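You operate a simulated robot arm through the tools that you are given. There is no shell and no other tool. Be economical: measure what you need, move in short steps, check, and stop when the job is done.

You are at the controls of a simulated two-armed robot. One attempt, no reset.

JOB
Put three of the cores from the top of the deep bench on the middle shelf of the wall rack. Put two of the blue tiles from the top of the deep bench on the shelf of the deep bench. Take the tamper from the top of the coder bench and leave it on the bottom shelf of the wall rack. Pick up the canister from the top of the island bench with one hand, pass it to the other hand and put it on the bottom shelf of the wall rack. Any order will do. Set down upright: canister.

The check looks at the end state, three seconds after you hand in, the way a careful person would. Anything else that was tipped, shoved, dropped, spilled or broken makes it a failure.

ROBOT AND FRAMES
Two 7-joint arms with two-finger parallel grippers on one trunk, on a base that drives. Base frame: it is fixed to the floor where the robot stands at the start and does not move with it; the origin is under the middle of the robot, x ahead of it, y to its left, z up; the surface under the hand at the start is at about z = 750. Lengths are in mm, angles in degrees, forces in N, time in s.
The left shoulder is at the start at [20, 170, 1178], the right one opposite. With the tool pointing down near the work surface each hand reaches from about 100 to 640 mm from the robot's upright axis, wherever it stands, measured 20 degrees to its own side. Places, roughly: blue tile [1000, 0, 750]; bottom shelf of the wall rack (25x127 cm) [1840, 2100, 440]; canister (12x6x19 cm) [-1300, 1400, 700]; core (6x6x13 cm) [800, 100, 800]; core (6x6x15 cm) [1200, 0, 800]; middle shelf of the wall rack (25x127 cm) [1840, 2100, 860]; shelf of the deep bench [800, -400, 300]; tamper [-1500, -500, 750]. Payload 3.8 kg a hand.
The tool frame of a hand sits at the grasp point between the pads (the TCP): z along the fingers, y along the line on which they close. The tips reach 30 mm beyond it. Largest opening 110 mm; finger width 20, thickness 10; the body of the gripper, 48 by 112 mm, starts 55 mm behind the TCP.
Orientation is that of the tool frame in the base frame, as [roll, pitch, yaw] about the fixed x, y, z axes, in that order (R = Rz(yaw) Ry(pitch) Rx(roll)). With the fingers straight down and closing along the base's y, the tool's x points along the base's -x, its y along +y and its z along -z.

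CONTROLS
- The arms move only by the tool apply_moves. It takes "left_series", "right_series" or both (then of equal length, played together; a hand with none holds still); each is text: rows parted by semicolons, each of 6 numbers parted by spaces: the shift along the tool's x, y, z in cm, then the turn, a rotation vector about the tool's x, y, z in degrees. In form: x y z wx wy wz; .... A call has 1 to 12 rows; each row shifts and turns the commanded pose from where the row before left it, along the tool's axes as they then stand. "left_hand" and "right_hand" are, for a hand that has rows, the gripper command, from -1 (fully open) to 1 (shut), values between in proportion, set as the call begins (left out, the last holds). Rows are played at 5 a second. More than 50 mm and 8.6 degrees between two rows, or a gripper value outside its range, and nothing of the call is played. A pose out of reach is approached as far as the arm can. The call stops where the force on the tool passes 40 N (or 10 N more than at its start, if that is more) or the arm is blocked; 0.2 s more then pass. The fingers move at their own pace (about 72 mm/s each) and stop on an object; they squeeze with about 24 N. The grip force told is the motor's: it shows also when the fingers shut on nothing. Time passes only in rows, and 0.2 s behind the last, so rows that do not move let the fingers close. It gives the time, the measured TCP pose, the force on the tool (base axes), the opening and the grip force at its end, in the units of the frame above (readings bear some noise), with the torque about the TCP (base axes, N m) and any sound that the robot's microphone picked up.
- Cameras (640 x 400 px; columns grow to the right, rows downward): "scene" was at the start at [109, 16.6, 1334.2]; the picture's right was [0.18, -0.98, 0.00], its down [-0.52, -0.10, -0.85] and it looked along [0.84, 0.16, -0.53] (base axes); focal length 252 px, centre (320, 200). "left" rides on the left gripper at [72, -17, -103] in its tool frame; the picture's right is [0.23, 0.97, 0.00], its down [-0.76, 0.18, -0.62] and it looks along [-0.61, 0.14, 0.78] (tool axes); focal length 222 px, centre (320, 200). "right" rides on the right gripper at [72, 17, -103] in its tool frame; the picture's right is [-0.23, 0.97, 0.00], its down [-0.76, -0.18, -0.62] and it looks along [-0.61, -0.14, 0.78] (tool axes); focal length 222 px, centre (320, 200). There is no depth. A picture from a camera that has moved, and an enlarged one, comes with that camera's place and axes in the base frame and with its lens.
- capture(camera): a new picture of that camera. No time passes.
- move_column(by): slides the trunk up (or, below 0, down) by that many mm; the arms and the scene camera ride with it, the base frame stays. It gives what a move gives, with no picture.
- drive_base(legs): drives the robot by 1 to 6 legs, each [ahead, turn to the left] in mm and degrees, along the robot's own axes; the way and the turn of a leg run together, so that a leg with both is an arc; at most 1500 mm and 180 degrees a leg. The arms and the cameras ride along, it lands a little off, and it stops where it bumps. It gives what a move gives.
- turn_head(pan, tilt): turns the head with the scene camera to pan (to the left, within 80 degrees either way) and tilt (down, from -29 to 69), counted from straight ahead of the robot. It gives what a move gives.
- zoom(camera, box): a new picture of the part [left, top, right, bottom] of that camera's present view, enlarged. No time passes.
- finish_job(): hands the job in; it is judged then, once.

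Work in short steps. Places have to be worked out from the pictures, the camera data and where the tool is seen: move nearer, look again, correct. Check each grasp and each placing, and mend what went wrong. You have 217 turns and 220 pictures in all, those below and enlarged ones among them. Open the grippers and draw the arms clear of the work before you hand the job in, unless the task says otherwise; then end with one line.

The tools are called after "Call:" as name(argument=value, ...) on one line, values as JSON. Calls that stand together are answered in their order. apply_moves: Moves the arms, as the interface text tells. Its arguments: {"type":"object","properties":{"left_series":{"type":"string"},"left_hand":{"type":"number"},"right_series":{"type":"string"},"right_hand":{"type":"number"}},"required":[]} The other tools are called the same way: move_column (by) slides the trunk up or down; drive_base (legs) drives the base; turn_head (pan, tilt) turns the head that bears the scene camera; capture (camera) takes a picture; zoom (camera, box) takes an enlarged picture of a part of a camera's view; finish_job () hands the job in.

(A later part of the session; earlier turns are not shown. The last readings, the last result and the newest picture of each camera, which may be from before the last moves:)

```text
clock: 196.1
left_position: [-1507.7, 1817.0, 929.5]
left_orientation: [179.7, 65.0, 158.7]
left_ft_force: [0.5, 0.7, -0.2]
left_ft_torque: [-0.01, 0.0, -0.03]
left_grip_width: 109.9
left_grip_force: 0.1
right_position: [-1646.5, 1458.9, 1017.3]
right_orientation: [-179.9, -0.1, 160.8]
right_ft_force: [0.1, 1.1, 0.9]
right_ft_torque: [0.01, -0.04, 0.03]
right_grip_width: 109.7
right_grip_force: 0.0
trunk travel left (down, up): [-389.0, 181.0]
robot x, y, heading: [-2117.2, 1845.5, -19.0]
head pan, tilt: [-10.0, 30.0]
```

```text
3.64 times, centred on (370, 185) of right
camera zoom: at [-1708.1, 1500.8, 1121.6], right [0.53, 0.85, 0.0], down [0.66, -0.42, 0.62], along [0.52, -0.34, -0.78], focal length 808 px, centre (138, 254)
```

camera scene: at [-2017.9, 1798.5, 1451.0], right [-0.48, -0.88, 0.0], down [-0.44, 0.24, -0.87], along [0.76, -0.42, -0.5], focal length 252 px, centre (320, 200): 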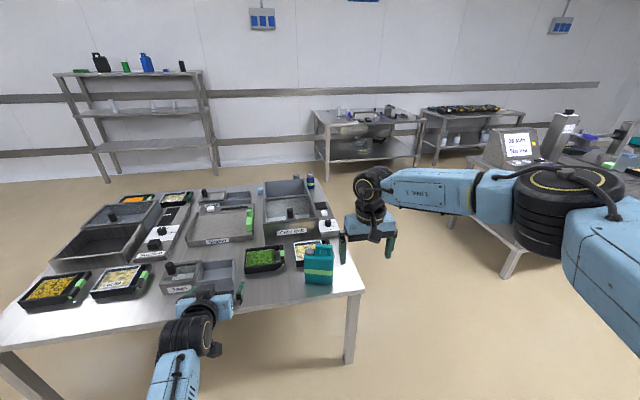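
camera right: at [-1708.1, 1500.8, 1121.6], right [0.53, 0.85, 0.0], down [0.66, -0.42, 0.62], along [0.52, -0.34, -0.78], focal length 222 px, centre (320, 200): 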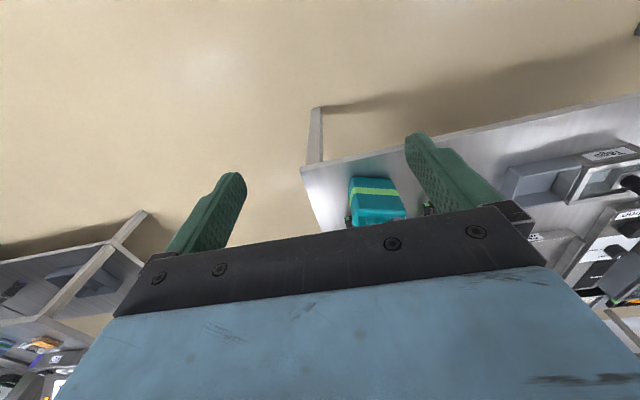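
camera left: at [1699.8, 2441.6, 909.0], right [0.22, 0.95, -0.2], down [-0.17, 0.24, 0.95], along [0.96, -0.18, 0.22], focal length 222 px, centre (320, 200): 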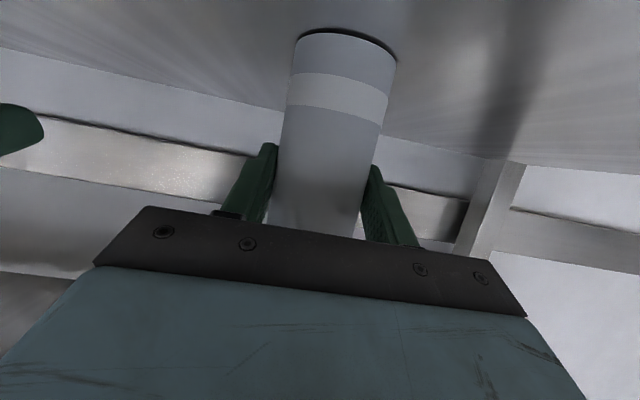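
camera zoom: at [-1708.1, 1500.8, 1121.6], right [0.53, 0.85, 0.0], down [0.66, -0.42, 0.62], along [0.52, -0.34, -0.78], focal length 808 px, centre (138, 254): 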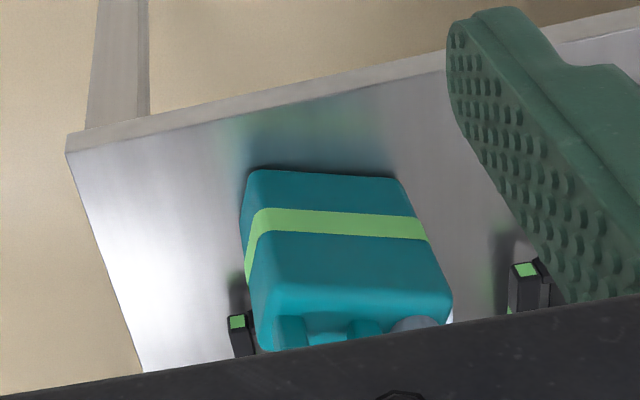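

Scale check (12×6×19 cm) shows the island surface is at ≈605 mm and the canister centre at ≈(−1325,1424), wide axis at ≈56°. I lower the trunk 100, yaw the right hand 75° so it closes across the 6 cm, and drive in 300.

Call:
move_column(by=-100)

Call:
apply_moves(right_series="0 3.6 0 0 0 0;0 3.6 0 0 0 0;0 0 0 0 0 -8.4;0 0 0 0 0 -8.4;0 0 0 0 0 -8.4;0 0 0 0 0 -8.4;0 0 0 0 0 -8.4;0 0 0 0 0 -8.4;0 0 0 0 0 -8.4;0 0 0 0 0 -8.4;0 0 0 0 0 -8")

Call:
drive_base(legs=[[290, 0]])

Call:
turn_head(pan=-15, tilt=45)

Call:
capture(camera="scene")

Call:
capture(camera="right")

```text
clock: 197.4
left_position: [-1506.4, 1816.3, 829.6]
left_orientation: [179.7, 64.9, 158.7]
left_ft_force: [-0.7, -0.6, -0.2]
left_ft_torque: [0.03, -0.03, 0.01]
left_grip_width: 110.1
left_grip_force: 0.0
right_position: [-1645.3, 1459.4, 917.3]
right_orientation: [-179.7, -0.1, 160.8]
right_ft_force: [-0.1, -0.5, -1.0]
right_ft_torque: [0.0, -0.02, -0.01]
right_grip_width: 109.8
right_grip_force: 0.0
trunk travel left (down, up): [-289.0, 281.0]
robot x, y, heading: [-2117.3, 1851.1, -18.8]
head pan, tilt: [-10.0, 30.0]
```

```text
clock: 199.8
left_position: [-1506.9, 1817.8, 830.1]
left_orientation: [179.7, 64.9, 158.6]
left_ft_force: [0.8, -0.6, 0.1]
left_ft_torque: [0.0, -0.03, 0.0]
left_grip_width: 109.9
left_grip_force: 0.1
right_position: [-1622.5, 1527.0, 917.4]
right_orientation: [-179.8, -0.1, -165.6]
right_ft_force: [0.1, 0.6, 0.1]
right_ft_torque: [0.02, 0.04, -0.04]
right_grip_width: 110.1
right_grip_force: 0.1
right hand out of reach, approached as far as the arm can: row 7, 8, 9, 10, 11
trunk travel left (down, up): [-289.0, 281.0]
robot x, y, heading: [-2117.1, 1848.3, -18.9]
head pan, tilt: [-10.0, 30.0]
```

```text
clock: 201.8
left_position: [-1233.3, 1723.6, 828.2]
left_orientation: [179.7, 64.9, 158.8]
left_ft_force: [-0.3, 0.1, 0.5]
left_ft_torque: [0.03, 0.03, -0.02]
left_grip_width: 109.9
left_grip_force: 0.0
right_position: [-1348.3, 1433.5, 916.9]
right_orientation: [-179.9, -0.1, -165.5]
right_ft_force: [0.1, 0.4, -0.7]
right_ft_torque: [-0.01, 0.02, 0.02]
right_grip_width: 110.0
right_grip_force: 0.1
trunk travel left (down, up): [-289.0, 281.0]
robot x, y, heading: [-1840.0, 1752.6, -18.7]
head pan, tilt: [-10.0, 30.0]
```

```text
clock: 202.6
left_position: [-1233.9, 1723.9, 828.5]
left_orientation: [179.7, 64.9, 158.8]
left_ft_force: [0.3, -0.2, 0.1]
left_ft_torque: [0.02, 0.01, -0.02]
left_grip_width: 110.0
left_grip_force: 0.0
right_position: [-1348.3, 1434.8, 917.5]
right_orientation: [-179.8, -0.2, -165.5]
right_ft_force: [-0.6, -0.7, 0.3]
right_ft_torque: [0.0, -0.02, -0.02]
right_grip_width: 110.0
right_grip_force: 0.1
trunk travel left (down, up): [-289.0, 281.0]
robot x, y, heading: [-1843.9, 1753.7, -18.8]
head pan, tilt: [-15.0, 45.0]
```

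```text
122 pictures are left
camera scene: at [-1756.3, 1703.7, 1328.4], right [-0.56, -0.83, 0.0], down [-0.59, 0.39, -0.71], along [0.59, -0.39, -0.71], focal length 252 px, centre (320, 200)
```

scene: 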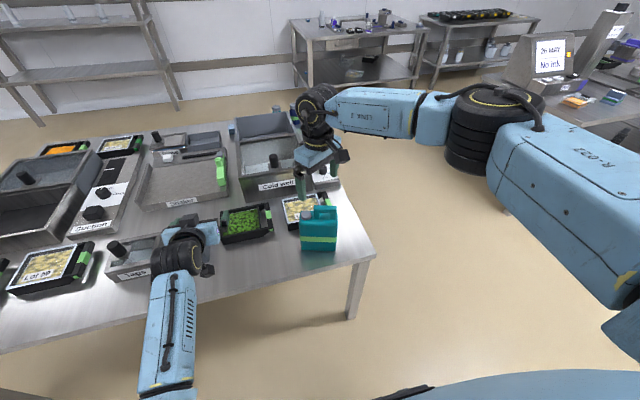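

```text
121 pictures are left
camera right: at [-1422.4, 1434.6, 1021.2], right [-0.02, 1.0, 0.0], down [0.78, 0.02, 0.62], along [0.62, 0.01, -0.78], focal length 222 px, centre (320, 200)
```

right: 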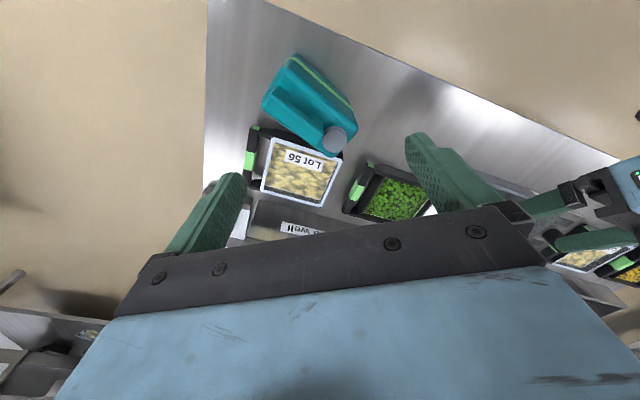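

The wrist can't turn further that way; the opposite sense (−105°) should do. Zoom to refine the canister's orientation first.

Call:
zoom(camera="right", box=[230, 40, 390, 160])

Call:
zoom(camera="scene", box=[260, 180, 390, 280])

```text
3.33 times, centred on (310, 100) of right
camera zoom: at [-1422.4, 1434.6, 1021.2], right [-0.02, 1.0, 0.0], down [0.78, 0.02, 0.62], along [0.62, 0.01, -0.78], focal length 740 px, centre (353, 533)
```

zoom: 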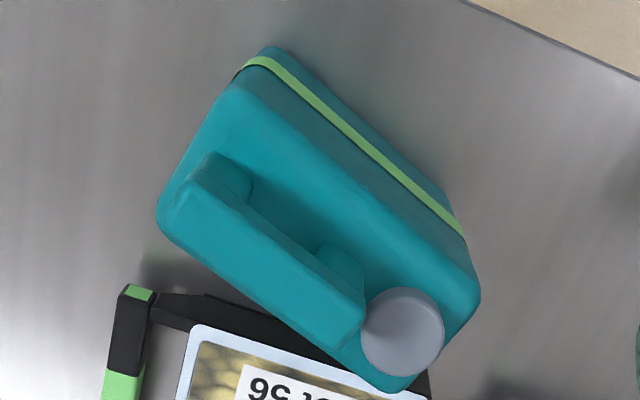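

```text
4.00 times, centred on (325, 230) of scene
camera zoom: at [-1756.3, 1703.7, 1328.4], right [-0.56, -0.83, 0.0], down [-0.59, 0.39, -0.71], along [0.59, -0.39, -0.71], focal length 1008 px, centre (300, 80)
```

zoom: 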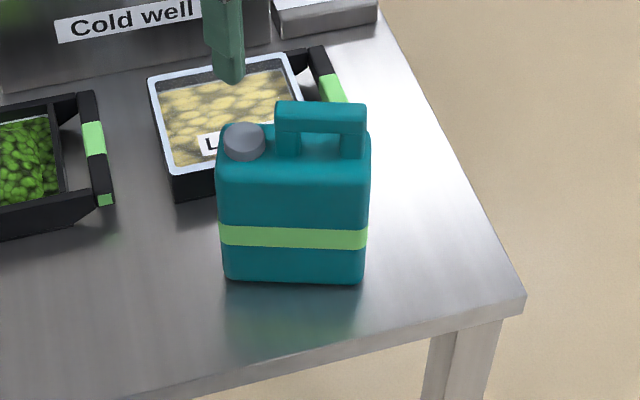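

Canister centre ≈(−1331,1423), wide axis ≈54.5°. Rotate the right hand 140° the other way to yaw 54.5°.

Call:
apply_moves(right_series="0 0 0 0 0 8.25;0 0 0 0 0 8.25;0 0 0 0 0 8.25;0 0 0 0 0 8.25;0 0 0 0 0 8.25;0 0 0 0 0 8.25;0 0 0 0 0 8.25;0 0 0 0 0 8.25;0 0 0 0 0 8.25;0 0 0 0 0 8.25;0 0 0 0 0 8.25;0 0 0 0 0 8.25")

Call:
apply_moves(right_series="0 0 0 0 0 8.2;0 0 0 0 0 8.2;0 0 0 0 0 8.2;0 0 0 0 0 8.2;0 0 0 0 0 8.2")

Call:
capture(camera="scene")

Call:
capture(camera="right")

```text
clock: 205.2
left_position: [-1233.7, 1722.9, 828.9]
left_orientation: [179.8, 64.9, 158.7]
left_ft_force: [0.0, 0.0, -0.1]
left_ft_torque: [-0.01, -0.01, -0.01]
left_grip_width: 110.2
left_grip_force: 0.1
right_position: [-1348.1, 1434.8, 917.9]
right_orientation: [-179.9, 0.2, 95.3]
right_ft_force: [-0.4, 1.0, 0.9]
right_ft_torque: [-0.01, 0.01, 0.04]
right_grip_width: 110.2
right_grip_force: 0.1
trunk travel left (down, up): [-289.0, 281.0]
robot x, y, heading: [-1842.7, 1755.8, -18.8]
head pan, tilt: [-15.0, 45.0]
```

```text
clock: 206.4
left_position: [-1233.6, 1723.6, 830.3]
left_orientation: [179.8, 64.8, 158.7]
left_ft_force: [0.7, -0.1, -0.7]
left_ft_torque: [-0.06, 0.0, -0.02]
left_grip_width: 110.0
left_grip_force: 0.1
right_position: [-1349.0, 1435.4, 917.4]
right_orientation: [-180.0, 0.3, 54.3]
right_ft_force: [-0.1, 0.8, 0.6]
right_ft_torque: [0.0, -0.01, 0.0]
right_grip_width: 110.1
right_grip_force: 0.0
trunk travel left (down, up): [-289.0, 281.0]
robot x, y, heading: [-1843.5, 1751.6, -18.9]
head pan, tilt: [-15.0, 45.0]
```

```text
118 pictures are left
camera scene: at [-1756.4, 1703.7, 1328.4], right [-0.56, -0.83, 0.0], down [-0.59, 0.39, -0.71], along [0.59, -0.39, -0.71], focal length 252 px, centre (320, 200)
```

scene: 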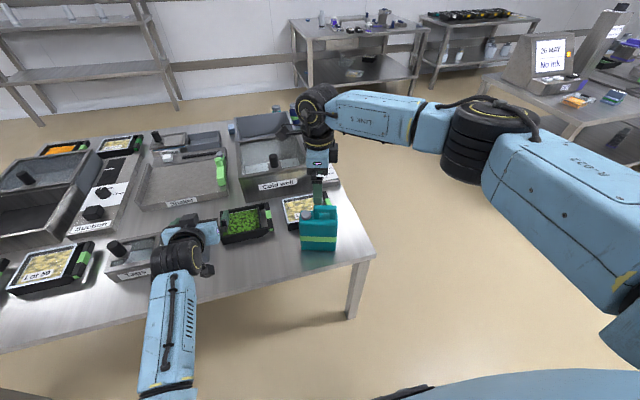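

```text
117 pictures are left
camera right: at [-1292.1, 1485.3, 1020.6], right [0.66, -0.75, 0.0], down [-0.59, -0.51, 0.63], along [-0.47, -0.41, -0.78], focal length 222 px, centre (320, 200)
```

right: 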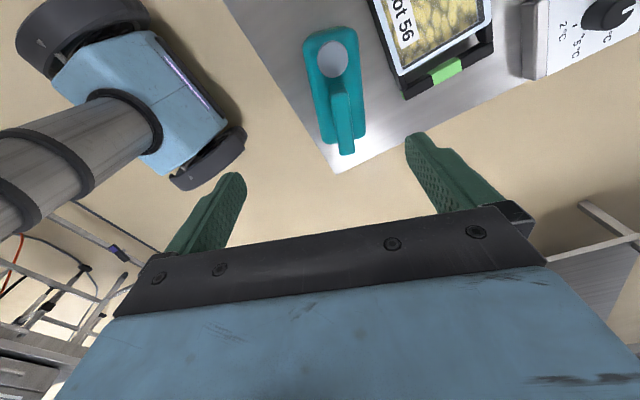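

Orientation matches. Shift 5/22 mm to centre and descend to z≈797 for a look.

Call:
apply_moves(right_series="0.5 2.2 0 0 0 0;0 0 4 0 0 0;0 0 4 0 0 0;0 0 4 0 0 0")

Call:
zoom(camera="scene", box=[240, 140, 390, 270])

Call:
capture(camera="right")

```text
clock: 207.4
left_position: [-1233.9, 1724.6, 828.5]
left_orientation: [179.9, 64.9, 158.8]
left_ft_force: [-0.8, 0.3, 0.5]
left_ft_torque: [0.0, -0.02, -0.01]
left_grip_width: 110.1
left_grip_force: 0.1
right_position: [-1327.5, 1426.1, 797.2]
right_orientation: [179.9, 0.3, 54.6]
right_ft_force: [1.1, -0.3, 0.4]
right_ft_torque: [0.01, 0.03, -0.02]
right_grip_width: 110.1
right_grip_force: 0.1
trunk travel left (down, up): [-289.0, 281.0]
robot x, y, heading: [-1846.4, 1757.5, -18.9]
head pan, tilt: [-15.0, 45.0]
```

```text
3.08 times, centred on (315, 205) of scene
camera zoom: at [-1756.1, 1704.1, 1328.4], right [-0.56, -0.83, 0.0], down [-0.59, 0.39, -0.71], along [0.59, -0.39, -0.71], focal length 775 px, centre (335, 185)
```

zoom: 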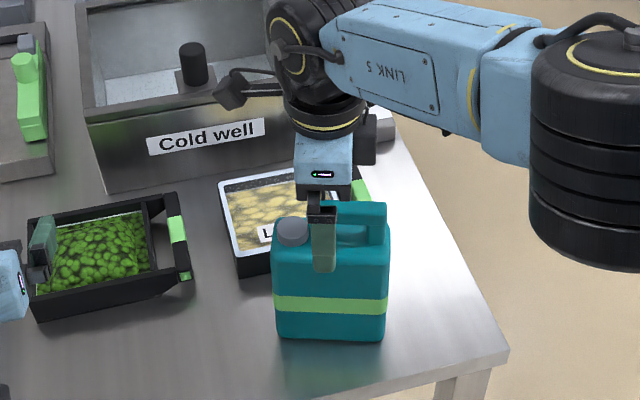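

```text
115 pictures are left
camera right: at [-1270.3, 1477.1, 900.4], right [0.66, -0.75, 0.0], down [-0.59, -0.51, 0.63], along [-0.47, -0.42, -0.78], focal length 222 px, centre (320, 200)
```

right: 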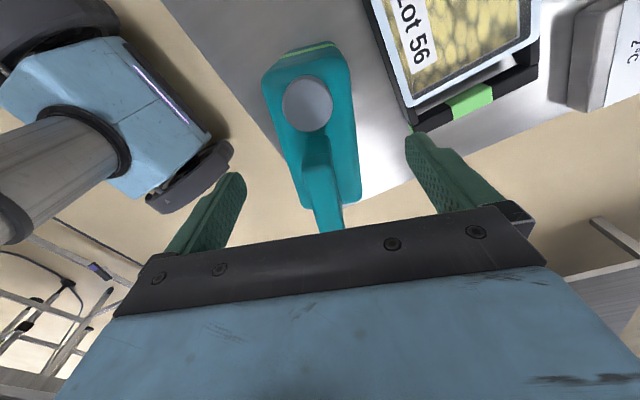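

Fingers straddle the body; handle top ≈793. Descend 48 mm to z≈749 (palm ~10 mm above handle).

Call:
apply_moves(right_series="0 0 2 0 0 0;0 0 1.5 0 0 0;0 0 1.3 0 0 0;0 0 0 0 0 0")

Call:
zoom(camera="scene", box=[240, 140, 390, 270])

Call:
capture(camera="right")

```text
clock: 208.4
left_position: [-1233.1, 1723.3, 829.1]
left_orientation: [179.7, 64.8, 158.8]
left_ft_force: [-0.5, -0.7, -0.2]
left_ft_torque: [0.01, 0.0, 0.04]
left_grip_width: 109.9
left_grip_force: 0.0
right_position: [-1341.4, 1427.9, 749.3]
right_orientation: [-180.0, 0.2, 54.5]
right_ft_force: [-0.9, -0.1, 0.3]
right_ft_torque: [0.02, -0.01, -0.01]
right_grip_width: 110.1
right_grip_force: 0.1
right hand out of reach, approached as far as the arm can: row 1, 2, 3
trunk travel left (down, up): [-289.0, 281.0]
robot x, y, heading: [-1844.5, 1757.7, -19.0]
head pan, tilt: [-15.0, 45.0]
```

```text
3.08 times, centred on (315, 205) of scene
camera zoom: at [-1756.3, 1703.8, 1328.4], right [-0.56, -0.83, 0.0], down [-0.59, 0.39, -0.71], along [0.59, -0.39, -0.71], focal length 775 px, centre (335, 185)
```

zoom: 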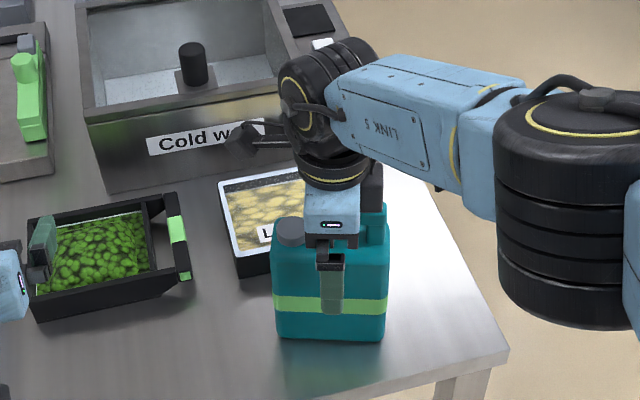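

```text
113 pictures are left
camera right: at [-1285.4, 1478.3, 853.4], right [0.66, -0.75, 0.0], down [-0.59, -0.51, 0.63], along [-0.47, -0.42, -0.78], focal length 222 px, centre (320, 200)
```

right: 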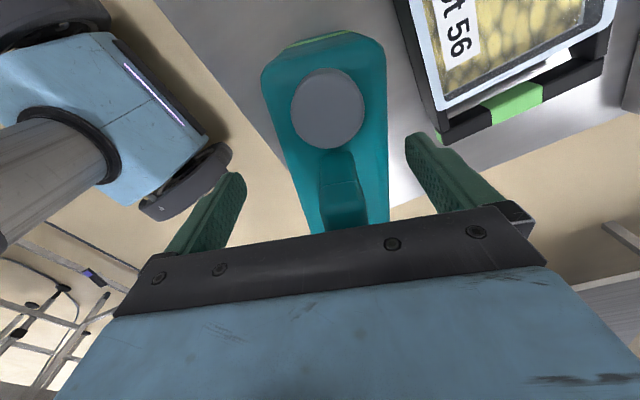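

Slightly off-centre because the arm is near its limit; nudge the base forward 12 mm to recentre.

Call:
drive_base(legs=[[12, 0]])

Call:
capture(camera="right")

```text
clock: 209.1
left_position: [-1222.4, 1719.3, 827.9]
left_orientation: [179.7, 64.9, 158.8]
left_ft_force: [0.1, 0.5, -0.4]
left_ft_torque: [0.0, 0.01, -0.02]
left_grip_width: 109.9
left_grip_force: 0.1
right_position: [-1329.2, 1423.2, 749.8]
right_orientation: [180.0, 0.4, 54.5]
right_ft_force: [-0.4, -0.6, 0.0]
right_ft_torque: [0.03, 0.01, 0.0]
right_grip_width: 109.9
right_grip_force: 0.1
trunk travel left (down, up): [-289.0, 281.0]
robot x, y, heading: [-1832.7, 1753.2, -18.9]
head pan, tilt: [-15.0, 45.0]
```

```text
112 pictures are left
camera right: at [-1273.4, 1474.1, 853.2], right [0.66, -0.75, 0.0], down [-0.59, -0.51, 0.63], along [-0.47, -0.41, -0.78], focal length 222 px, centre (320, 200)
```

right: 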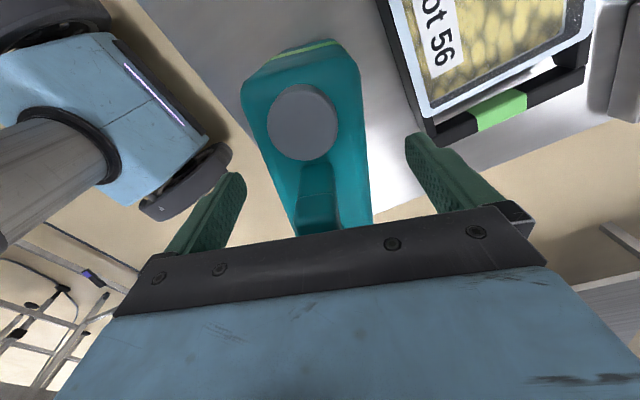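

Centred. Close the right hand.

Call:
apply_moves(right_series="0 0 0 0 0 0;0 0 0 0 0 0;0 0 0 0 0 0;0 0 0 0 0 0;0 0 0 0 0 0", right_hand=1)

Call:
move_column(by=60)

Call:
capture(camera="right")

Call:
capture(camera="scene")

```text
clock: 210.3
left_position: [-1221.9, 1719.4, 828.9]
left_orientation: [179.7, 64.9, 158.8]
left_ft_force: [0.0, -0.4, -0.2]
left_ft_torque: [0.03, 0.01, 0.02]
left_grip_width: 110.1
left_grip_force: 0.3
right_position: [-1330.3, 1422.0, 751.4]
right_orientation: [179.9, 0.3, 54.5]
right_ft_force: [1.7, -0.5, 0.4]
right_ft_torque: [-0.05, -0.08, 0.02]
right_grip_width: 60.1
right_grip_force: 23.7
trunk travel left (down, up): [-289.0, 281.0]
robot x, y, heading: [-1831.1, 1752.4, -18.7]
head pan, tilt: [-15.0, 45.0]
```

```text
clock: 211.3
left_position: [-1221.6, 1719.0, 889.9]
left_orientation: [179.6, 64.9, 158.8]
left_ft_force: [-0.6, 0.1, -0.7]
left_ft_torque: [0.01, 0.0, -0.02]
left_grip_width: 110.1
left_grip_force: 0.0
right_position: [-1330.7, 1423.6, 809.7]
right_orientation: [179.9, 0.3, 54.5]
right_ft_force: [0.4, -0.3, -6.0]
right_ft_torque: [0.02, 0.0, 0.01]
right_grip_width: 60.1
right_grip_force: 24.4
trunk travel left (down, up): [-349.0, 221.0]
robot x, y, heading: [-1829.8, 1750.7, -18.6]
head pan, tilt: [-15.0, 45.0]
```

```text
111 pictures are left
camera right: at [-1273.6, 1474.1, 913.0], right [0.66, -0.75, 0.0], down [-0.59, -0.51, 0.63], along [-0.47, -0.41, -0.78], focal length 222 px, centre (320, 200)
```

right: 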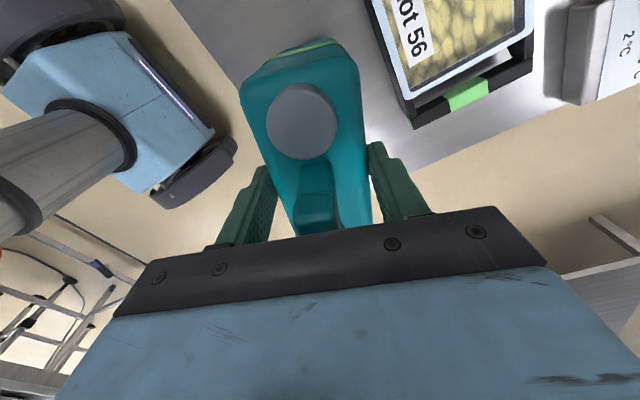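

```text
110 pictures are left
camera scene: at [-1744.4, 1699.4, 1388.2], right [-0.56, -0.83, 0.0], down [-0.59, 0.39, -0.71], along [0.59, -0.39, -0.71], focal length 252 px, centre (320, 200)
```

scene: 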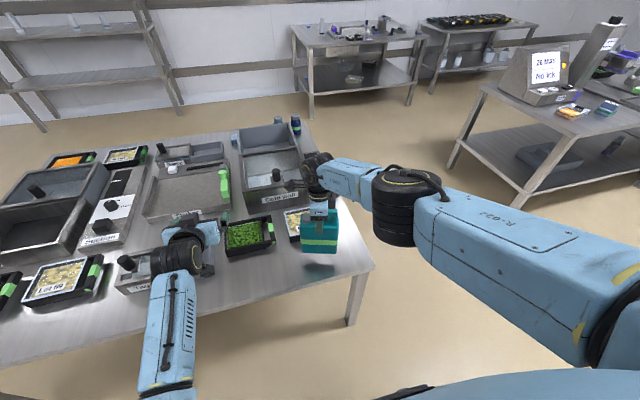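

Canister lifted (~0.6 kg). Raise more, back away from the bench, and rotate the right wrist back 106°.

Call:
move_column(by=60)

Call:
drive_base(legs=[[-350, 0]])

Call:
apply_moves(right_series="0 0 0 0 0 -8.2;0 0 0 0 0 -8.2;0 0 0 0 0 -8.2;0 0 0 0 0 -8.2;0 0 0 0 0 -8.2;0 0 0 0 0 -8.2;0 0 0 0 0 -8.2;0 0 0 0 0 -8.2;0 0 0 0 0 -8.2;0 0 0 0 0 -8.2;0 0 0 0 0 -8.2;0 0 0 0 0 -8.2")

Call:
apply_moves(right_series="0 0 0 0 0 -8.2;0 3.5 0 0 0 0;0 3.5 0 0 0 0;0 3.5 0 0 0 0;0 3.5 0 0 0 0")

Call:
capture(camera="scene")

```text
clock: 212.3
left_position: [-1222.2, 1720.2, 948.5]
left_orientation: [179.7, 64.8, 158.8]
left_ft_force: [0.3, 1.5, 0.5]
left_ft_torque: [0.01, -0.02, -0.03]
left_grip_width: 110.0
left_grip_force: 0.1
right_position: [-1330.6, 1423.5, 869.1]
right_orientation: [179.9, 0.3, 54.7]
right_ft_force: [0.8, 0.2, -5.8]
right_ft_torque: [0.02, -0.02, -0.02]
right_grip_width: 59.9
right_grip_force: 24.1
trunk travel left (down, up): [-409.0, 161.0]
robot x, y, heading: [-1833.4, 1752.8, -18.9]
head pan, tilt: [-15.0, 45.0]
```

```text
clock: 214.6
left_position: [-1554.6, 1831.9, 948.5]
left_orientation: [179.7, 65.0, 158.5]
left_ft_force: [1.1, 0.0, -0.3]
left_ft_torque: [-0.01, -0.01, -0.01]
left_grip_width: 109.8
left_grip_force: 0.1
right_position: [-1663.6, 1536.9, 869.8]
right_orientation: [179.9, 0.2, 54.4]
right_ft_force: [-0.8, -0.1, -6.3]
right_ft_torque: [0.0, -0.04, 0.03]
right_grip_width: 59.6
right_grip_force: 24.5
trunk travel left (down, up): [-409.0, 161.0]
robot x, y, heading: [-2164.1, 1864.7, -18.9]
head pan, tilt: [-15.0, 45.0]
```

```text
clock: 217.2
left_position: [-1554.6, 1832.5, 947.6]
left_orientation: [179.7, 65.0, 158.7]
left_ft_force: [-0.5, 0.7, -0.1]
left_ft_torque: [-0.01, 0.01, -0.02]
left_grip_width: 110.1
left_grip_force: 0.1
right_position: [-1662.6, 1537.3, 869.7]
right_orientation: [-179.8, 0.0, 152.9]
right_ft_force: [-0.5, -0.2, -6.1]
right_ft_torque: [0.0, 0.01, 0.03]
right_grip_width: 59.9
right_grip_force: 23.6
trunk travel left (down, up): [-409.0, 161.0]
robot x, y, heading: [-2165.7, 1859.5, -19.1]
head pan, tilt: [-15.0, 45.0]
```

```text
clock: 218.4
left_position: [-1554.4, 1831.6, 947.9]
left_orientation: [179.8, 65.0, 158.6]
left_ft_force: [-0.4, 1.1, -0.1]
left_ft_torque: [0.0, 0.01, -0.02]
left_grip_width: 110.0
left_grip_force: 0.0
right_position: [-1652.8, 1670.3, 880.4]
right_orientation: [-179.7, 0.0, 160.9]
right_ft_force: [-0.1, 0.2, -6.4]
right_ft_torque: [0.0, 0.01, -0.02]
right_grip_width: 59.7
right_grip_force: 24.1
right hand out of reach, approached as far as the arm can: row 2, 3, 4, 5
trunk travel left (down, up): [-409.0, 161.0]
robot x, y, heading: [-2164.0, 1863.2, -19.2]
head pan, tilt: [-15.0, 45.0]
```

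```text
109 pictures are left
camera scene: at [-2077.3, 1814.5, 1448.4], right [-0.56, -0.83, 0.0], down [-0.59, 0.39, -0.71], along [0.59, -0.4, -0.71], focal length 252 px, centre (320, 200)
```

scene: 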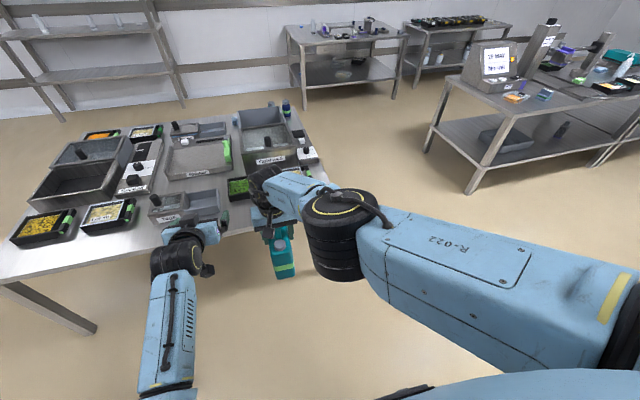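

Right holds the canister at f≈546, r≈15 with its wide axis along the heading. I'll move it forward 80 mm so the left hand can approach from the robot side.

Call:
apply_moves(right_series="-4 0 0 0 0 0;-4 0 0 0 0 0;0 2 0 0 0 0;0 2 0 0 0 0")

Call:
apply_moves(left_series="1.8 0 -3.9 0 0 0;1.8 0 -3.9 0 0 0;4.08 0 1.9 0 0 0;4.08 0 1.9 0 0 0;4.08 0 1.9 0 0 0;1.7 0 0.8 0 0 0")

Call:
turn_head(pan=0, tilt=45)

Call:
capture(camera="scene")

Call:
capture(camera="left")

```text
clock: 219.4
left_position: [-1554.0, 1832.2, 949.2]
left_orientation: [179.7, 64.8, 158.7]
left_ft_force: [0.2, 0.5, 0.4]
left_ft_torque: [0.0, -0.01, -0.01]
left_grip_width: 109.7
left_grip_force: 0.0
right_position: [-1647.6, 1689.3, 896.2]
right_orientation: [-179.6, 0.0, 160.9]
right_ft_force: [0.2, 0.1, -6.0]
right_ft_torque: [-0.02, -0.01, -0.01]
right_grip_width: 59.7
right_grip_force: 23.5
right hand out of reach, approached as far as the arm can: row 1, 2, 3, 4
trunk travel left (down, up): [-409.0, 161.0]
robot x, y, heading: [-2162.6, 1867.1, -19.1]
head pan, tilt: [-15.0, 45.0]
```

```text
clock: 220.8
left_position: [-1634.8, 1864.8, 795.9]
left_orientation: [179.7, 64.9, 158.6]
left_ft_force: [-0.5, 0.5, -0.5]
left_ft_torque: [0.01, 0.01, 0.01]
left_grip_width: 109.9
left_grip_force: 0.0
right_position: [-1648.9, 1689.7, 895.4]
right_orientation: [-179.8, -0.1, 161.0]
right_ft_force: [-0.8, -0.7, -6.4]
right_ft_torque: [-0.01, 0.01, 0.02]
right_grip_width: 59.9
right_grip_force: 24.0
trunk travel left (down, up): [-409.0, 161.0]
robot x, y, heading: [-2165.5, 1865.0, -19.0]
head pan, tilt: [-15.0, 45.0]
```

```text
clock: 221.6
left_position: [-1635.7, 1862.4, 795.7]
left_orientation: [179.6, 65.0, 158.7]
left_ft_force: [0.7, 0.7, 0.4]
left_ft_torque: [0.0, 0.01, 0.01]
left_grip_width: 110.1
left_grip_force: 0.0
right_position: [-1648.6, 1688.8, 895.4]
right_orientation: [-179.8, -0.1, 161.0]
right_ft_force: [-0.2, -0.6, -5.0]
right_ft_torque: [0.06, 0.03, -0.03]
right_grip_width: 59.8
right_grip_force: 24.0
trunk travel left (down, up): [-409.0, 161.0]
robot x, y, heading: [-2169.8, 1863.0, -19.0]
head pan, tilt: [0.0, 45.0]
```

```text
108 pictures are left
camera scene: at [-2067.5, 1832.1, 1448.3], right [-0.33, -0.95, 0.0], down [-0.67, 0.23, -0.71], along [0.67, -0.23, -0.71], focal length 252 px, centre (320, 200)
```

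scene: 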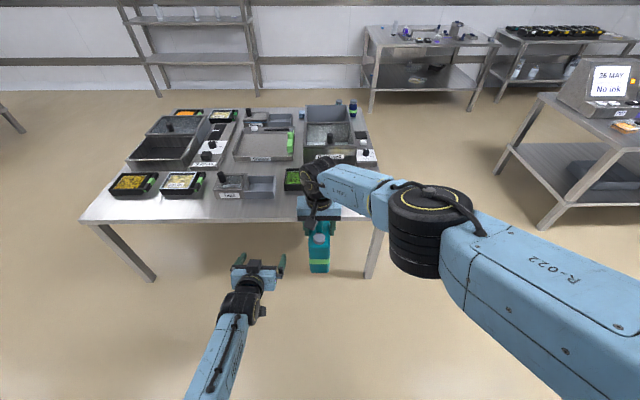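

```text
107 pictures are left
camera left: at [-1756.7, 1891.7, 774.0], right [0.26, 0.94, -0.2], down [-0.16, 0.25, 0.95], along [0.95, -0.22, 0.22], focal length 222 px, centre (320, 200)
```

left: 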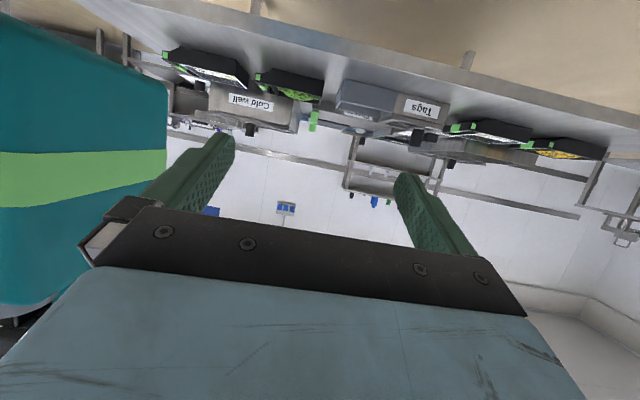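

Left is beside the canister. Pull the left hand back to f≈445 so its tips are clear of the canister's near end.

Call:
apply_moves(left_series="1.2 0 -2.54 0 0 0;1.2 0 -2.54 0 0 0;-1.2 0 -0.55 0 0 0")

```text
clock: 222.4
left_position: [-1687.0, 1883.2, 809.4]
left_orientation: [179.7, 64.8, 158.6]
left_ft_force: [0.4, 0.2, 0.3]
left_ft_torque: [-0.03, 0.0, 0.0]
left_grip_width: 110.0
left_grip_force: 0.1
right_position: [-1647.8, 1688.8, 896.2]
right_orientation: [-179.8, -0.1, 161.0]
right_ft_force: [-0.1, 0.0, -6.2]
right_ft_torque: [0.01, -0.01, 0.02]
right_grip_width: 59.7
right_grip_force: 23.9
trunk travel left (down, up): [-409.0, 161.0]
robot x, y, heading: [-2168.3, 1866.8, -19.0]
head pan, tilt: [0.0, 45.0]
```

Reached. Correct its yaw by 2.4° and slide right 171 mm in front of the canister.

Call:
apply_moves(left_series="0 0 0 -2.2 0 -1;0 -4.27 0 0 0 0;0 -4.27 0 0 0 0;0 -4.27 0 0 0 0;0 -4.27 0 0 0 0")

Call:
capture(camera="left")

Call:
capture(camera="scene")

Call:
capture(camera="right")

```text
clock: 223.6
left_position: [-1741.7, 1722.2, 808.1]
left_orientation: [178.9, 64.9, 160.1]
left_ft_force: [-0.3, -1.2, -0.6]
left_ft_torque: [-0.04, 0.04, 0.03]
left_grip_width: 110.2
left_grip_force: 0.1
right_position: [-1646.8, 1689.0, 896.1]
right_orientation: [-179.8, -0.2, 161.0]
right_ft_force: [-0.3, 0.8, -6.0]
right_ft_torque: [-0.03, -0.03, 0.0]
right_grip_width: 59.9
right_grip_force: 23.9
trunk travel left (down, up): [-409.0, 161.0]
robot x, y, heading: [-2163.6, 1860.4, -19.0]
head pan, tilt: [0.0, 45.0]
```

```text
106 pictures are left
camera left: at [-1864.4, 1745.4, 784.7], right [0.22, 0.95, -0.2], down [-0.17, 0.24, 0.96], along [0.96, -0.18, 0.22], focal length 222 px, centre (320, 200)
```

left: 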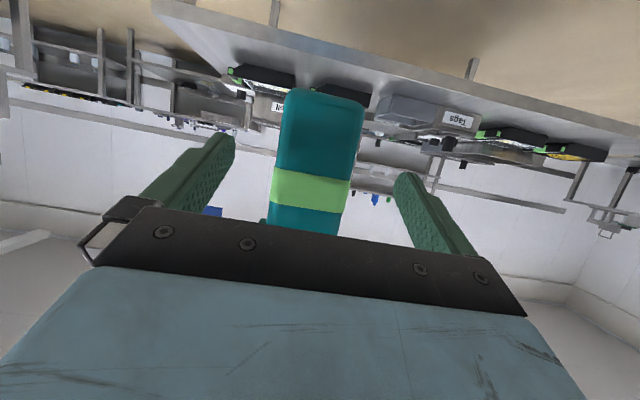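

```text
105 pictures are left
camera scene: at [-2067.0, 1831.6, 1448.3], right [-0.33, -0.95, 0.0], down [-0.67, 0.23, -0.71], along [0.67, -0.23, -0.71], focal length 252 px, centre (320, 200)
```

scene: 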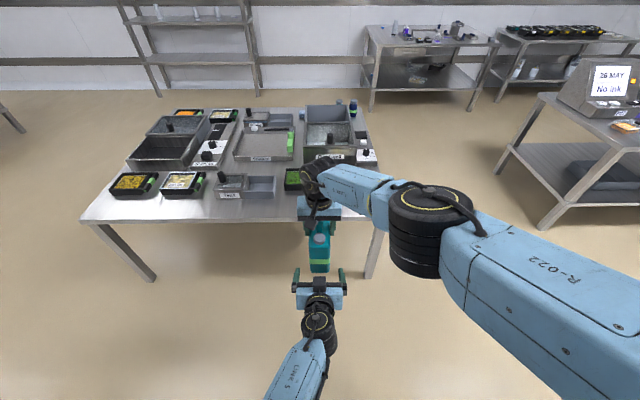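

```text
104 pictures are left
camera right: at [-1710.3, 1730.2, 999.5], right [0.53, 0.85, 0.0], down [0.66, -0.41, 0.62], along [0.53, -0.33, -0.78], focal length 222 px, centre (320, 200)
```

right: 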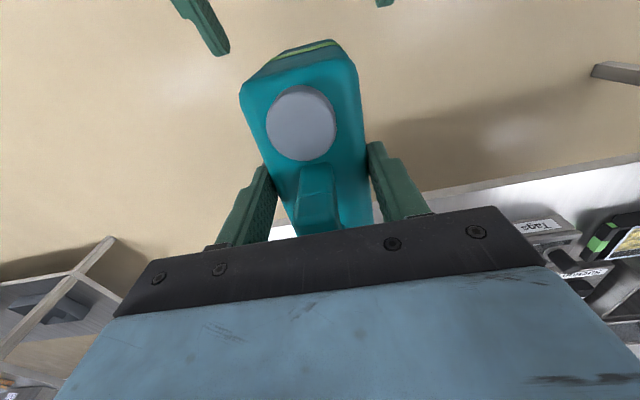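

Alignment is excellent. Raise left 10 mm and advance 70 mm around the body, then check.

Call:
apply_moves(left_series="-0.9 0 -0.42 0 0 0;-1.06 0 2.26 0 0 0;-1.06 0 2.26 0 0 0;-0.84 0 1.82 0 0 0")

Call:
capture(camera="left")

Call:
zoom(camera="scene", box=[260, 170, 400, 330])

```text
clock: 224.6
left_position: [-1675.6, 1698.4, 818.1]
left_orientation: [179.8, 64.8, 161.2]
left_ft_force: [-0.1, 0.8, 0.4]
left_ft_torque: [-0.02, 0.0, -0.01]
left_grip_width: 110.0
left_grip_force: 0.1
right_position: [-1647.4, 1688.1, 895.9]
right_orientation: [-179.8, -0.1, 161.0]
right_ft_force: [0.1, 0.1, -6.5]
right_ft_torque: [0.01, -0.02, 0.02]
right_grip_width: 59.8
right_grip_force: 24.0
trunk travel left (down, up): [-409.0, 161.0]
robot x, y, heading: [-2163.9, 1864.3, -19.1]
head pan, tilt: [0.0, 45.0]
```

```text
103 pictures are left
camera left: at [-1798.9, 1721.2, 795.9], right [0.22, 0.95, -0.2], down [-0.17, 0.24, 0.95], along [0.96, -0.18, 0.22], focal length 222 px, centre (320, 200)
```

left: 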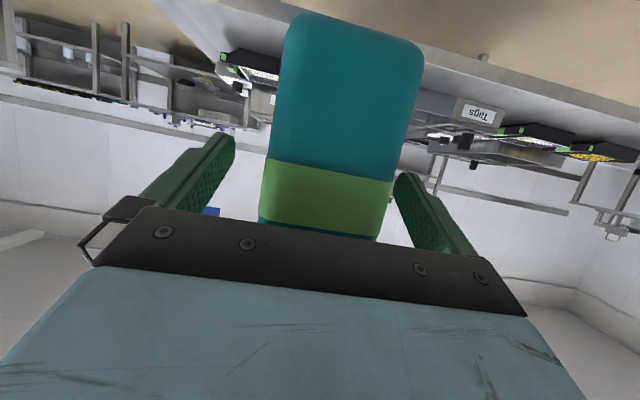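

```text
2.50 times, centred on (330, 250) of scene
camera zoom: at [-2066.9, 1831.8, 1448.2], right [-0.33, -0.95, 0.0], down [-0.67, 0.23, -0.71], along [0.67, -0.23, -0.71], focal length 630 px, centre (295, 75)
```

zoom: 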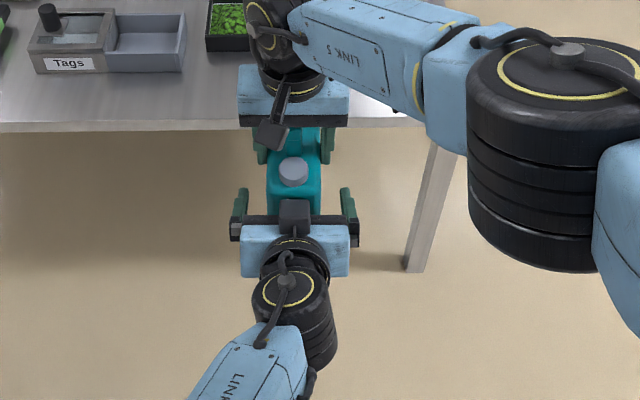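

Canister is between the left fingers with the palm close to its near end. Close the left hand.

Call:
apply_moves(left_series="0 0 0 0 0 0;0 0 0 0 0 0;0 0 0 0 0 0;0 0 0 0 0 0;0 0 0 0 0 0", left_hand=1)

Call:
capture(camera="left")

```text
clock: 225.8
left_position: [-1676.3, 1699.7, 818.3]
left_orientation: [179.7, 64.9, 161.0]
left_ft_force: [0.1, 1.8, -0.3]
left_ft_torque: [-0.34, 0.16, -0.75]
left_grip_width: 59.9
left_grip_force: 23.9
right_position: [-1648.2, 1689.4, 895.7]
right_orientation: [-179.8, -0.2, 160.9]
right_ft_force: [-0.6, -0.7, -6.0]
right_ft_torque: [0.33, -0.1, 0.72]
right_grip_width: 59.6
right_grip_force: 24.1
trunk travel left (down, up): [-409.0, 161.0]
robot x, y, heading: [-2165.9, 1869.4, -19.1]
head pan, tilt: [0.0, 45.0]
```

```text
101 pictures are left
camera left: at [-1799.0, 1722.0, 796.0], right [0.22, 0.95, -0.2], down [-0.17, 0.24, 0.95], along [0.96, -0.18, 0.22], focal length 222 px, centre (320, 200)
```

left: 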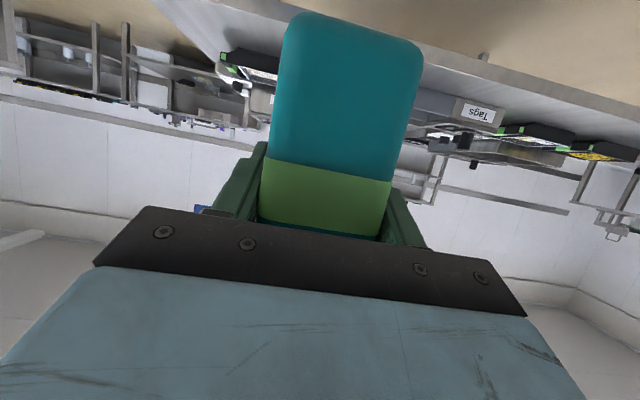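

Left grips (59.9 mm). Open the right hand and raise it straight up.

Call:
apply_moves(right_series="0 0 0 0 0 0;0 0 0 0 0 0;0 0 0 0 0 0;0 0 0 0 0 0;0 0 -3 0 0 0;0 0 -4 0 0 0;0 0 -4 0 0 0", right_hand=-1)

Call:
capture(camera="scene")

Call:
capture(camera="left")

```text
clock: 227.4
left_position: [-1675.5, 1699.3, 817.3]
left_orientation: [179.6, 64.9, 161.0]
left_ft_force: [-0.6, 0.6, 0.9]
left_ft_torque: [0.06, 0.19, 0.01]
left_grip_width: 60.0
left_grip_force: 23.6
right_position: [-1647.9, 1689.2, 1006.3]
right_orientation: [-179.9, -0.1, 161.0]
right_ft_force: [-0.3, 0.4, 1.0]
right_ft_torque: [-0.01, 0.0, -0.01]
right_grip_width: 110.1
right_grip_force: 0.1
trunk travel left (down, up): [-409.0, 161.0]
robot x, y, heading: [-2160.2, 1865.9, -19.1]
head pan, tilt: [0.0, 45.0]
```

```text
100 pictures are left
camera scene: at [-2067.8, 1832.1, 1448.3], right [-0.33, -0.95, 0.0], down [-0.67, 0.23, -0.71], along [0.67, -0.23, -0.71], focal length 252 px, centre (320, 200)
```

scene: 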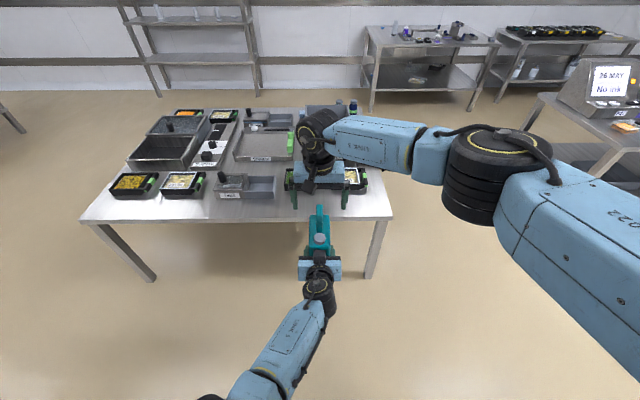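

```text
99 pictures are left
camera left: at [-1799.2, 1722.0, 796.0], right [0.22, 0.95, -0.2], down [-0.17, 0.24, 0.95], along [0.96, -0.18, 0.22], focal length 222 px, centre (320, 200)
```

left: 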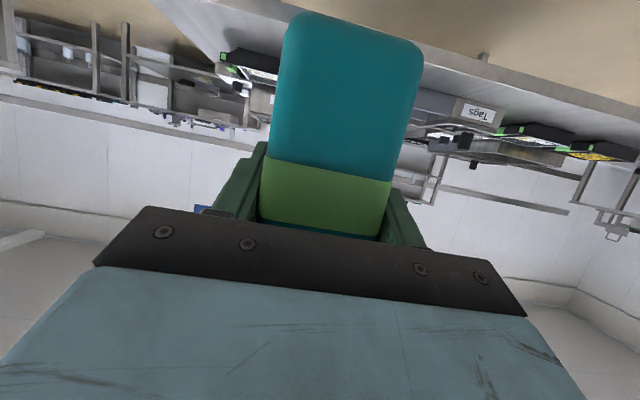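

Handover done. Move the right hand to its side, then turn south to look at the coder bench.

Call:
apply_moves(right_series="0 -4 0 0 0 0;0 -4 0 0 0 0;0 -4 0 0 0 0;0 -4 0 0 0 0")

Call:
drive_base(legs=[[0, -70]])

Call:
turn_head(pan=15, tilt=20)

Call:
capture(camera="scene")

```text
clock: 228.4
left_position: [-1676.1, 1698.3, 819.0]
left_orientation: [179.6, 64.9, 160.9]
left_ft_force: [-0.2, -0.5, -0.3]
left_ft_torque: [0.07, 0.18, -0.02]
left_grip_width: 59.9
left_grip_force: 24.1
right_position: [-1699.4, 1537.3, 1004.0]
right_orientation: [-179.7, 0.0, 160.9]
right_ft_force: [0.4, -0.2, -0.5]
right_ft_torque: [0.03, 0.01, -0.02]
right_grip_width: 110.2
right_grip_force: 0.0
trunk travel left (down, up): [-409.0, 161.0]
robot x, y, heading: [-2166.3, 1862.9, -18.9]
head pan, tilt: [0.0, 45.0]
```

```text
clock: 231.8
left_position: [-2151.3, 1350.3, 817.8]
left_orientation: [179.6, 64.9, 91.3]
left_ft_force: [0.2, 0.1, 0.9]
left_ft_torque: [0.19, 0.01, -0.02]
left_grip_width: 59.8
left_grip_force: 23.7
right_position: [-2309.3, 1316.1, 1005.0]
right_orientation: [-179.8, -0.1, 91.3]
right_ft_force: [0.0, -0.7, 0.4]
right_ft_torque: [0.01, 0.01, 0.01]
right_grip_width: 110.1
right_grip_force: 0.0
trunk travel left (down, up): [-409.0, 161.0]
robot x, y, heading: [-2163.7, 1866.7, -88.6]
head pan, tilt: [0.0, 45.0]
```

```text
clock: 232.7
left_position: [-2151.0, 1347.4, 818.2]
left_orientation: [179.6, 64.8, 91.2]
left_ft_force: [0.2, 0.8, -0.5]
left_ft_torque: [0.19, 0.04, -0.01]
left_grip_width: 60.1
left_grip_force: 23.8
right_position: [-2309.6, 1315.3, 1004.6]
right_orientation: [-179.9, 0.0, 91.3]
right_ft_force: [0.3, 0.2, 0.2]
right_ft_torque: [0.01, 0.0, 0.02]
right_grip_width: 110.3
right_grip_force: 0.1
trunk travel left (down, up): [-409.0, 161.0]
robot x, y, heading: [-2163.8, 1862.8, -88.6]
head pan, tilt: [15.0, 20.0]
```

```text
98 pictures are left
camera scene: at [-2138.1, 1754.7, 1486.9], right [-0.96, -0.28, 0.0], down [-0.1, 0.33, -0.94], along [0.26, -0.9, -0.34], focal length 252 px, centre (320, 200)
```

scene: 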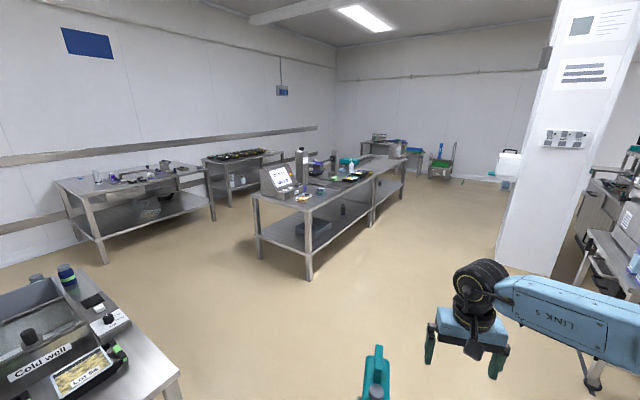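

Zoom on the coder bench to find the tamper.

Call:
zoom(camera="scene", box=[240, 120, 440, 220])

```text
3.20 times, centred on (340, 170) of scene
camera zoom: at [-2138.1, 1754.7, 1486.9], right [-0.96, -0.28, 0.0], down [-0.1, 0.33, -0.94], along [0.26, -0.9, -0.34], focal length 806 px, centre (256, 296)
```

zoom: 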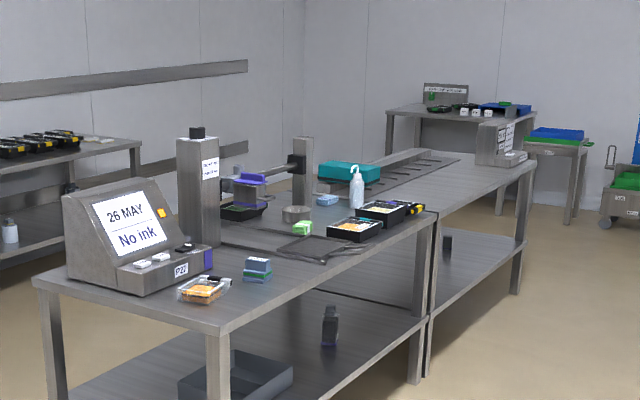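

A stack of small items and a grey cylinder are candidates; I need to get closer. Raise the trunk and drive down the west aisle, then face the coder bench.

Call:
move_column(by=120)

Call:
drive_base(legs=[[0, -13.8], [1100, 0], [1034, 0], [0, 84]])

Call:
turn_head(pan=0, tilt=25)

Call:
capture(camera="scene")

```text
clock: 234.2
left_position: [-2150.6, 1350.4, 937.2]
left_orientation: [179.5, 64.7, 91.3]
left_ft_force: [0.4, -0.9, -6.1]
left_ft_torque: [0.16, 0.01, 0.0]
left_grip_width: 60.2
left_grip_force: 24.3
right_position: [-2309.7, 1315.4, 1124.7]
right_orientation: [-179.7, 0.0, 91.3]
right_ft_force: [0.1, 1.0, 0.1]
right_ft_torque: [-0.01, 0.0, 0.0]
right_grip_width: 109.9
right_grip_force: 0.1
trunk travel left (down, up): [-529.0, 41.0]
robot x, y, heading: [-2165.8, 1865.4, -88.9]
head pan, tilt: [15.0, 20.0]
```

```text
clock: 249.1
left_position: [-2120.7, -370.1, 937.8]
left_orientation: [179.7, 65.0, 161.0]
left_ft_force: [0.3, 1.0, -6.2]
left_ft_torque: [0.1, 0.16, 0.0]
left_grip_width: 60.0
left_grip_force: 23.6
right_position: [-2143.9, -530.7, 1124.6]
right_orientation: [-179.7, -0.3, 161.0]
right_ft_force: [-0.2, 0.1, 0.4]
right_ft_torque: [-0.01, 0.0, 0.0]
right_grip_width: 109.9
right_grip_force: 0.0
trunk travel left (down, up): [-529.0, 41.0]
robot x, y, heading: [-2609.6, -199.0, -19.1]
head pan, tilt: [15.0, 20.0]
```

```text
clock: 249.8
left_position: [-2120.0, -368.7, 936.6]
left_orientation: [179.6, 64.7, 160.9]
left_ft_force: [-0.7, -0.4, -6.1]
left_ft_torque: [0.1, 0.19, -0.01]
left_grip_width: 60.0
left_grip_force: 23.4
right_position: [-2143.2, -530.9, 1125.2]
right_orientation: [-179.8, -0.1, 160.9]
right_ft_force: [0.3, 0.7, -0.1]
right_ft_torque: [0.01, 0.03, 0.0]
right_grip_width: 110.0
right_grip_force: 0.0
trunk travel left (down, up): [-529.0, 41.0]
robot x, y, heading: [-2609.1, -199.1, -19.2]
head pan, tilt: [0.0, 25.0]
```

```text
96 pictures are left
camera scene: at [-2501.7, -239.2, 1598.9], right [-0.33, -0.95, 0.0], down [-0.4, 0.14, -0.91], along [0.86, -0.3, -0.42], focal length 252 px, centre (320, 200)
```

scene: 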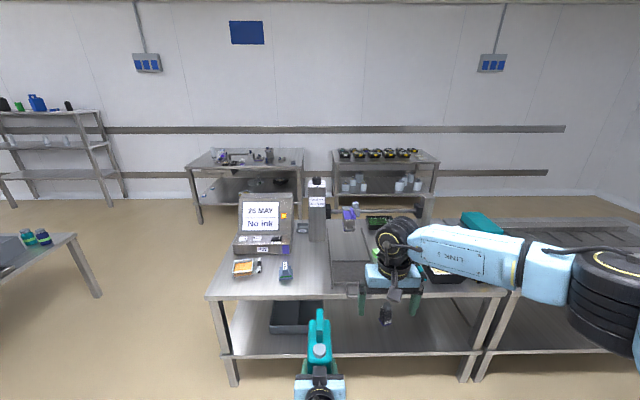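

Call:
zoom(camera="scene", box=[210, 170, 450, 310])

Call:
zoom(camera="scene", box=[225, 245, 325, 300])

```text
2.67 times, centred on (330, 240) of scene
camera zoom: at [-2501.7, -239.2, 1598.9], right [-0.33, -0.95, 0.0], down [-0.4, 0.14, -0.91], along [0.86, -0.3, -0.42], focal length 672 px, centre (293, 93)
```

zoom: 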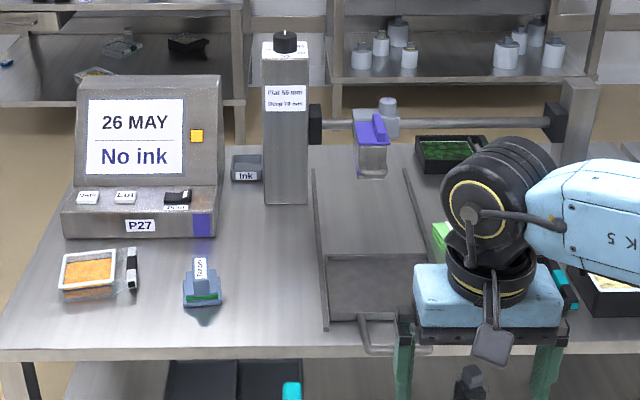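

```text
6.40 times, centred on (275, 272) of scene
camera zoom: at [-2501.7, -239.2, 1598.9], right [-0.33, -0.95, 0.0], down [-0.4, 0.14, -0.91], along [0.86, -0.3, -0.42], focal length 1612 px, centre (608, -264)
```

zoom: 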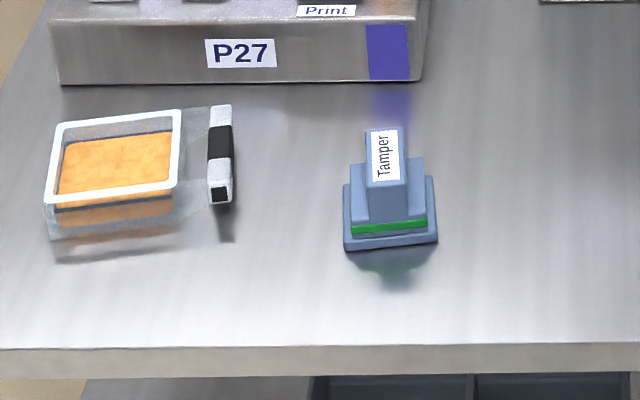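

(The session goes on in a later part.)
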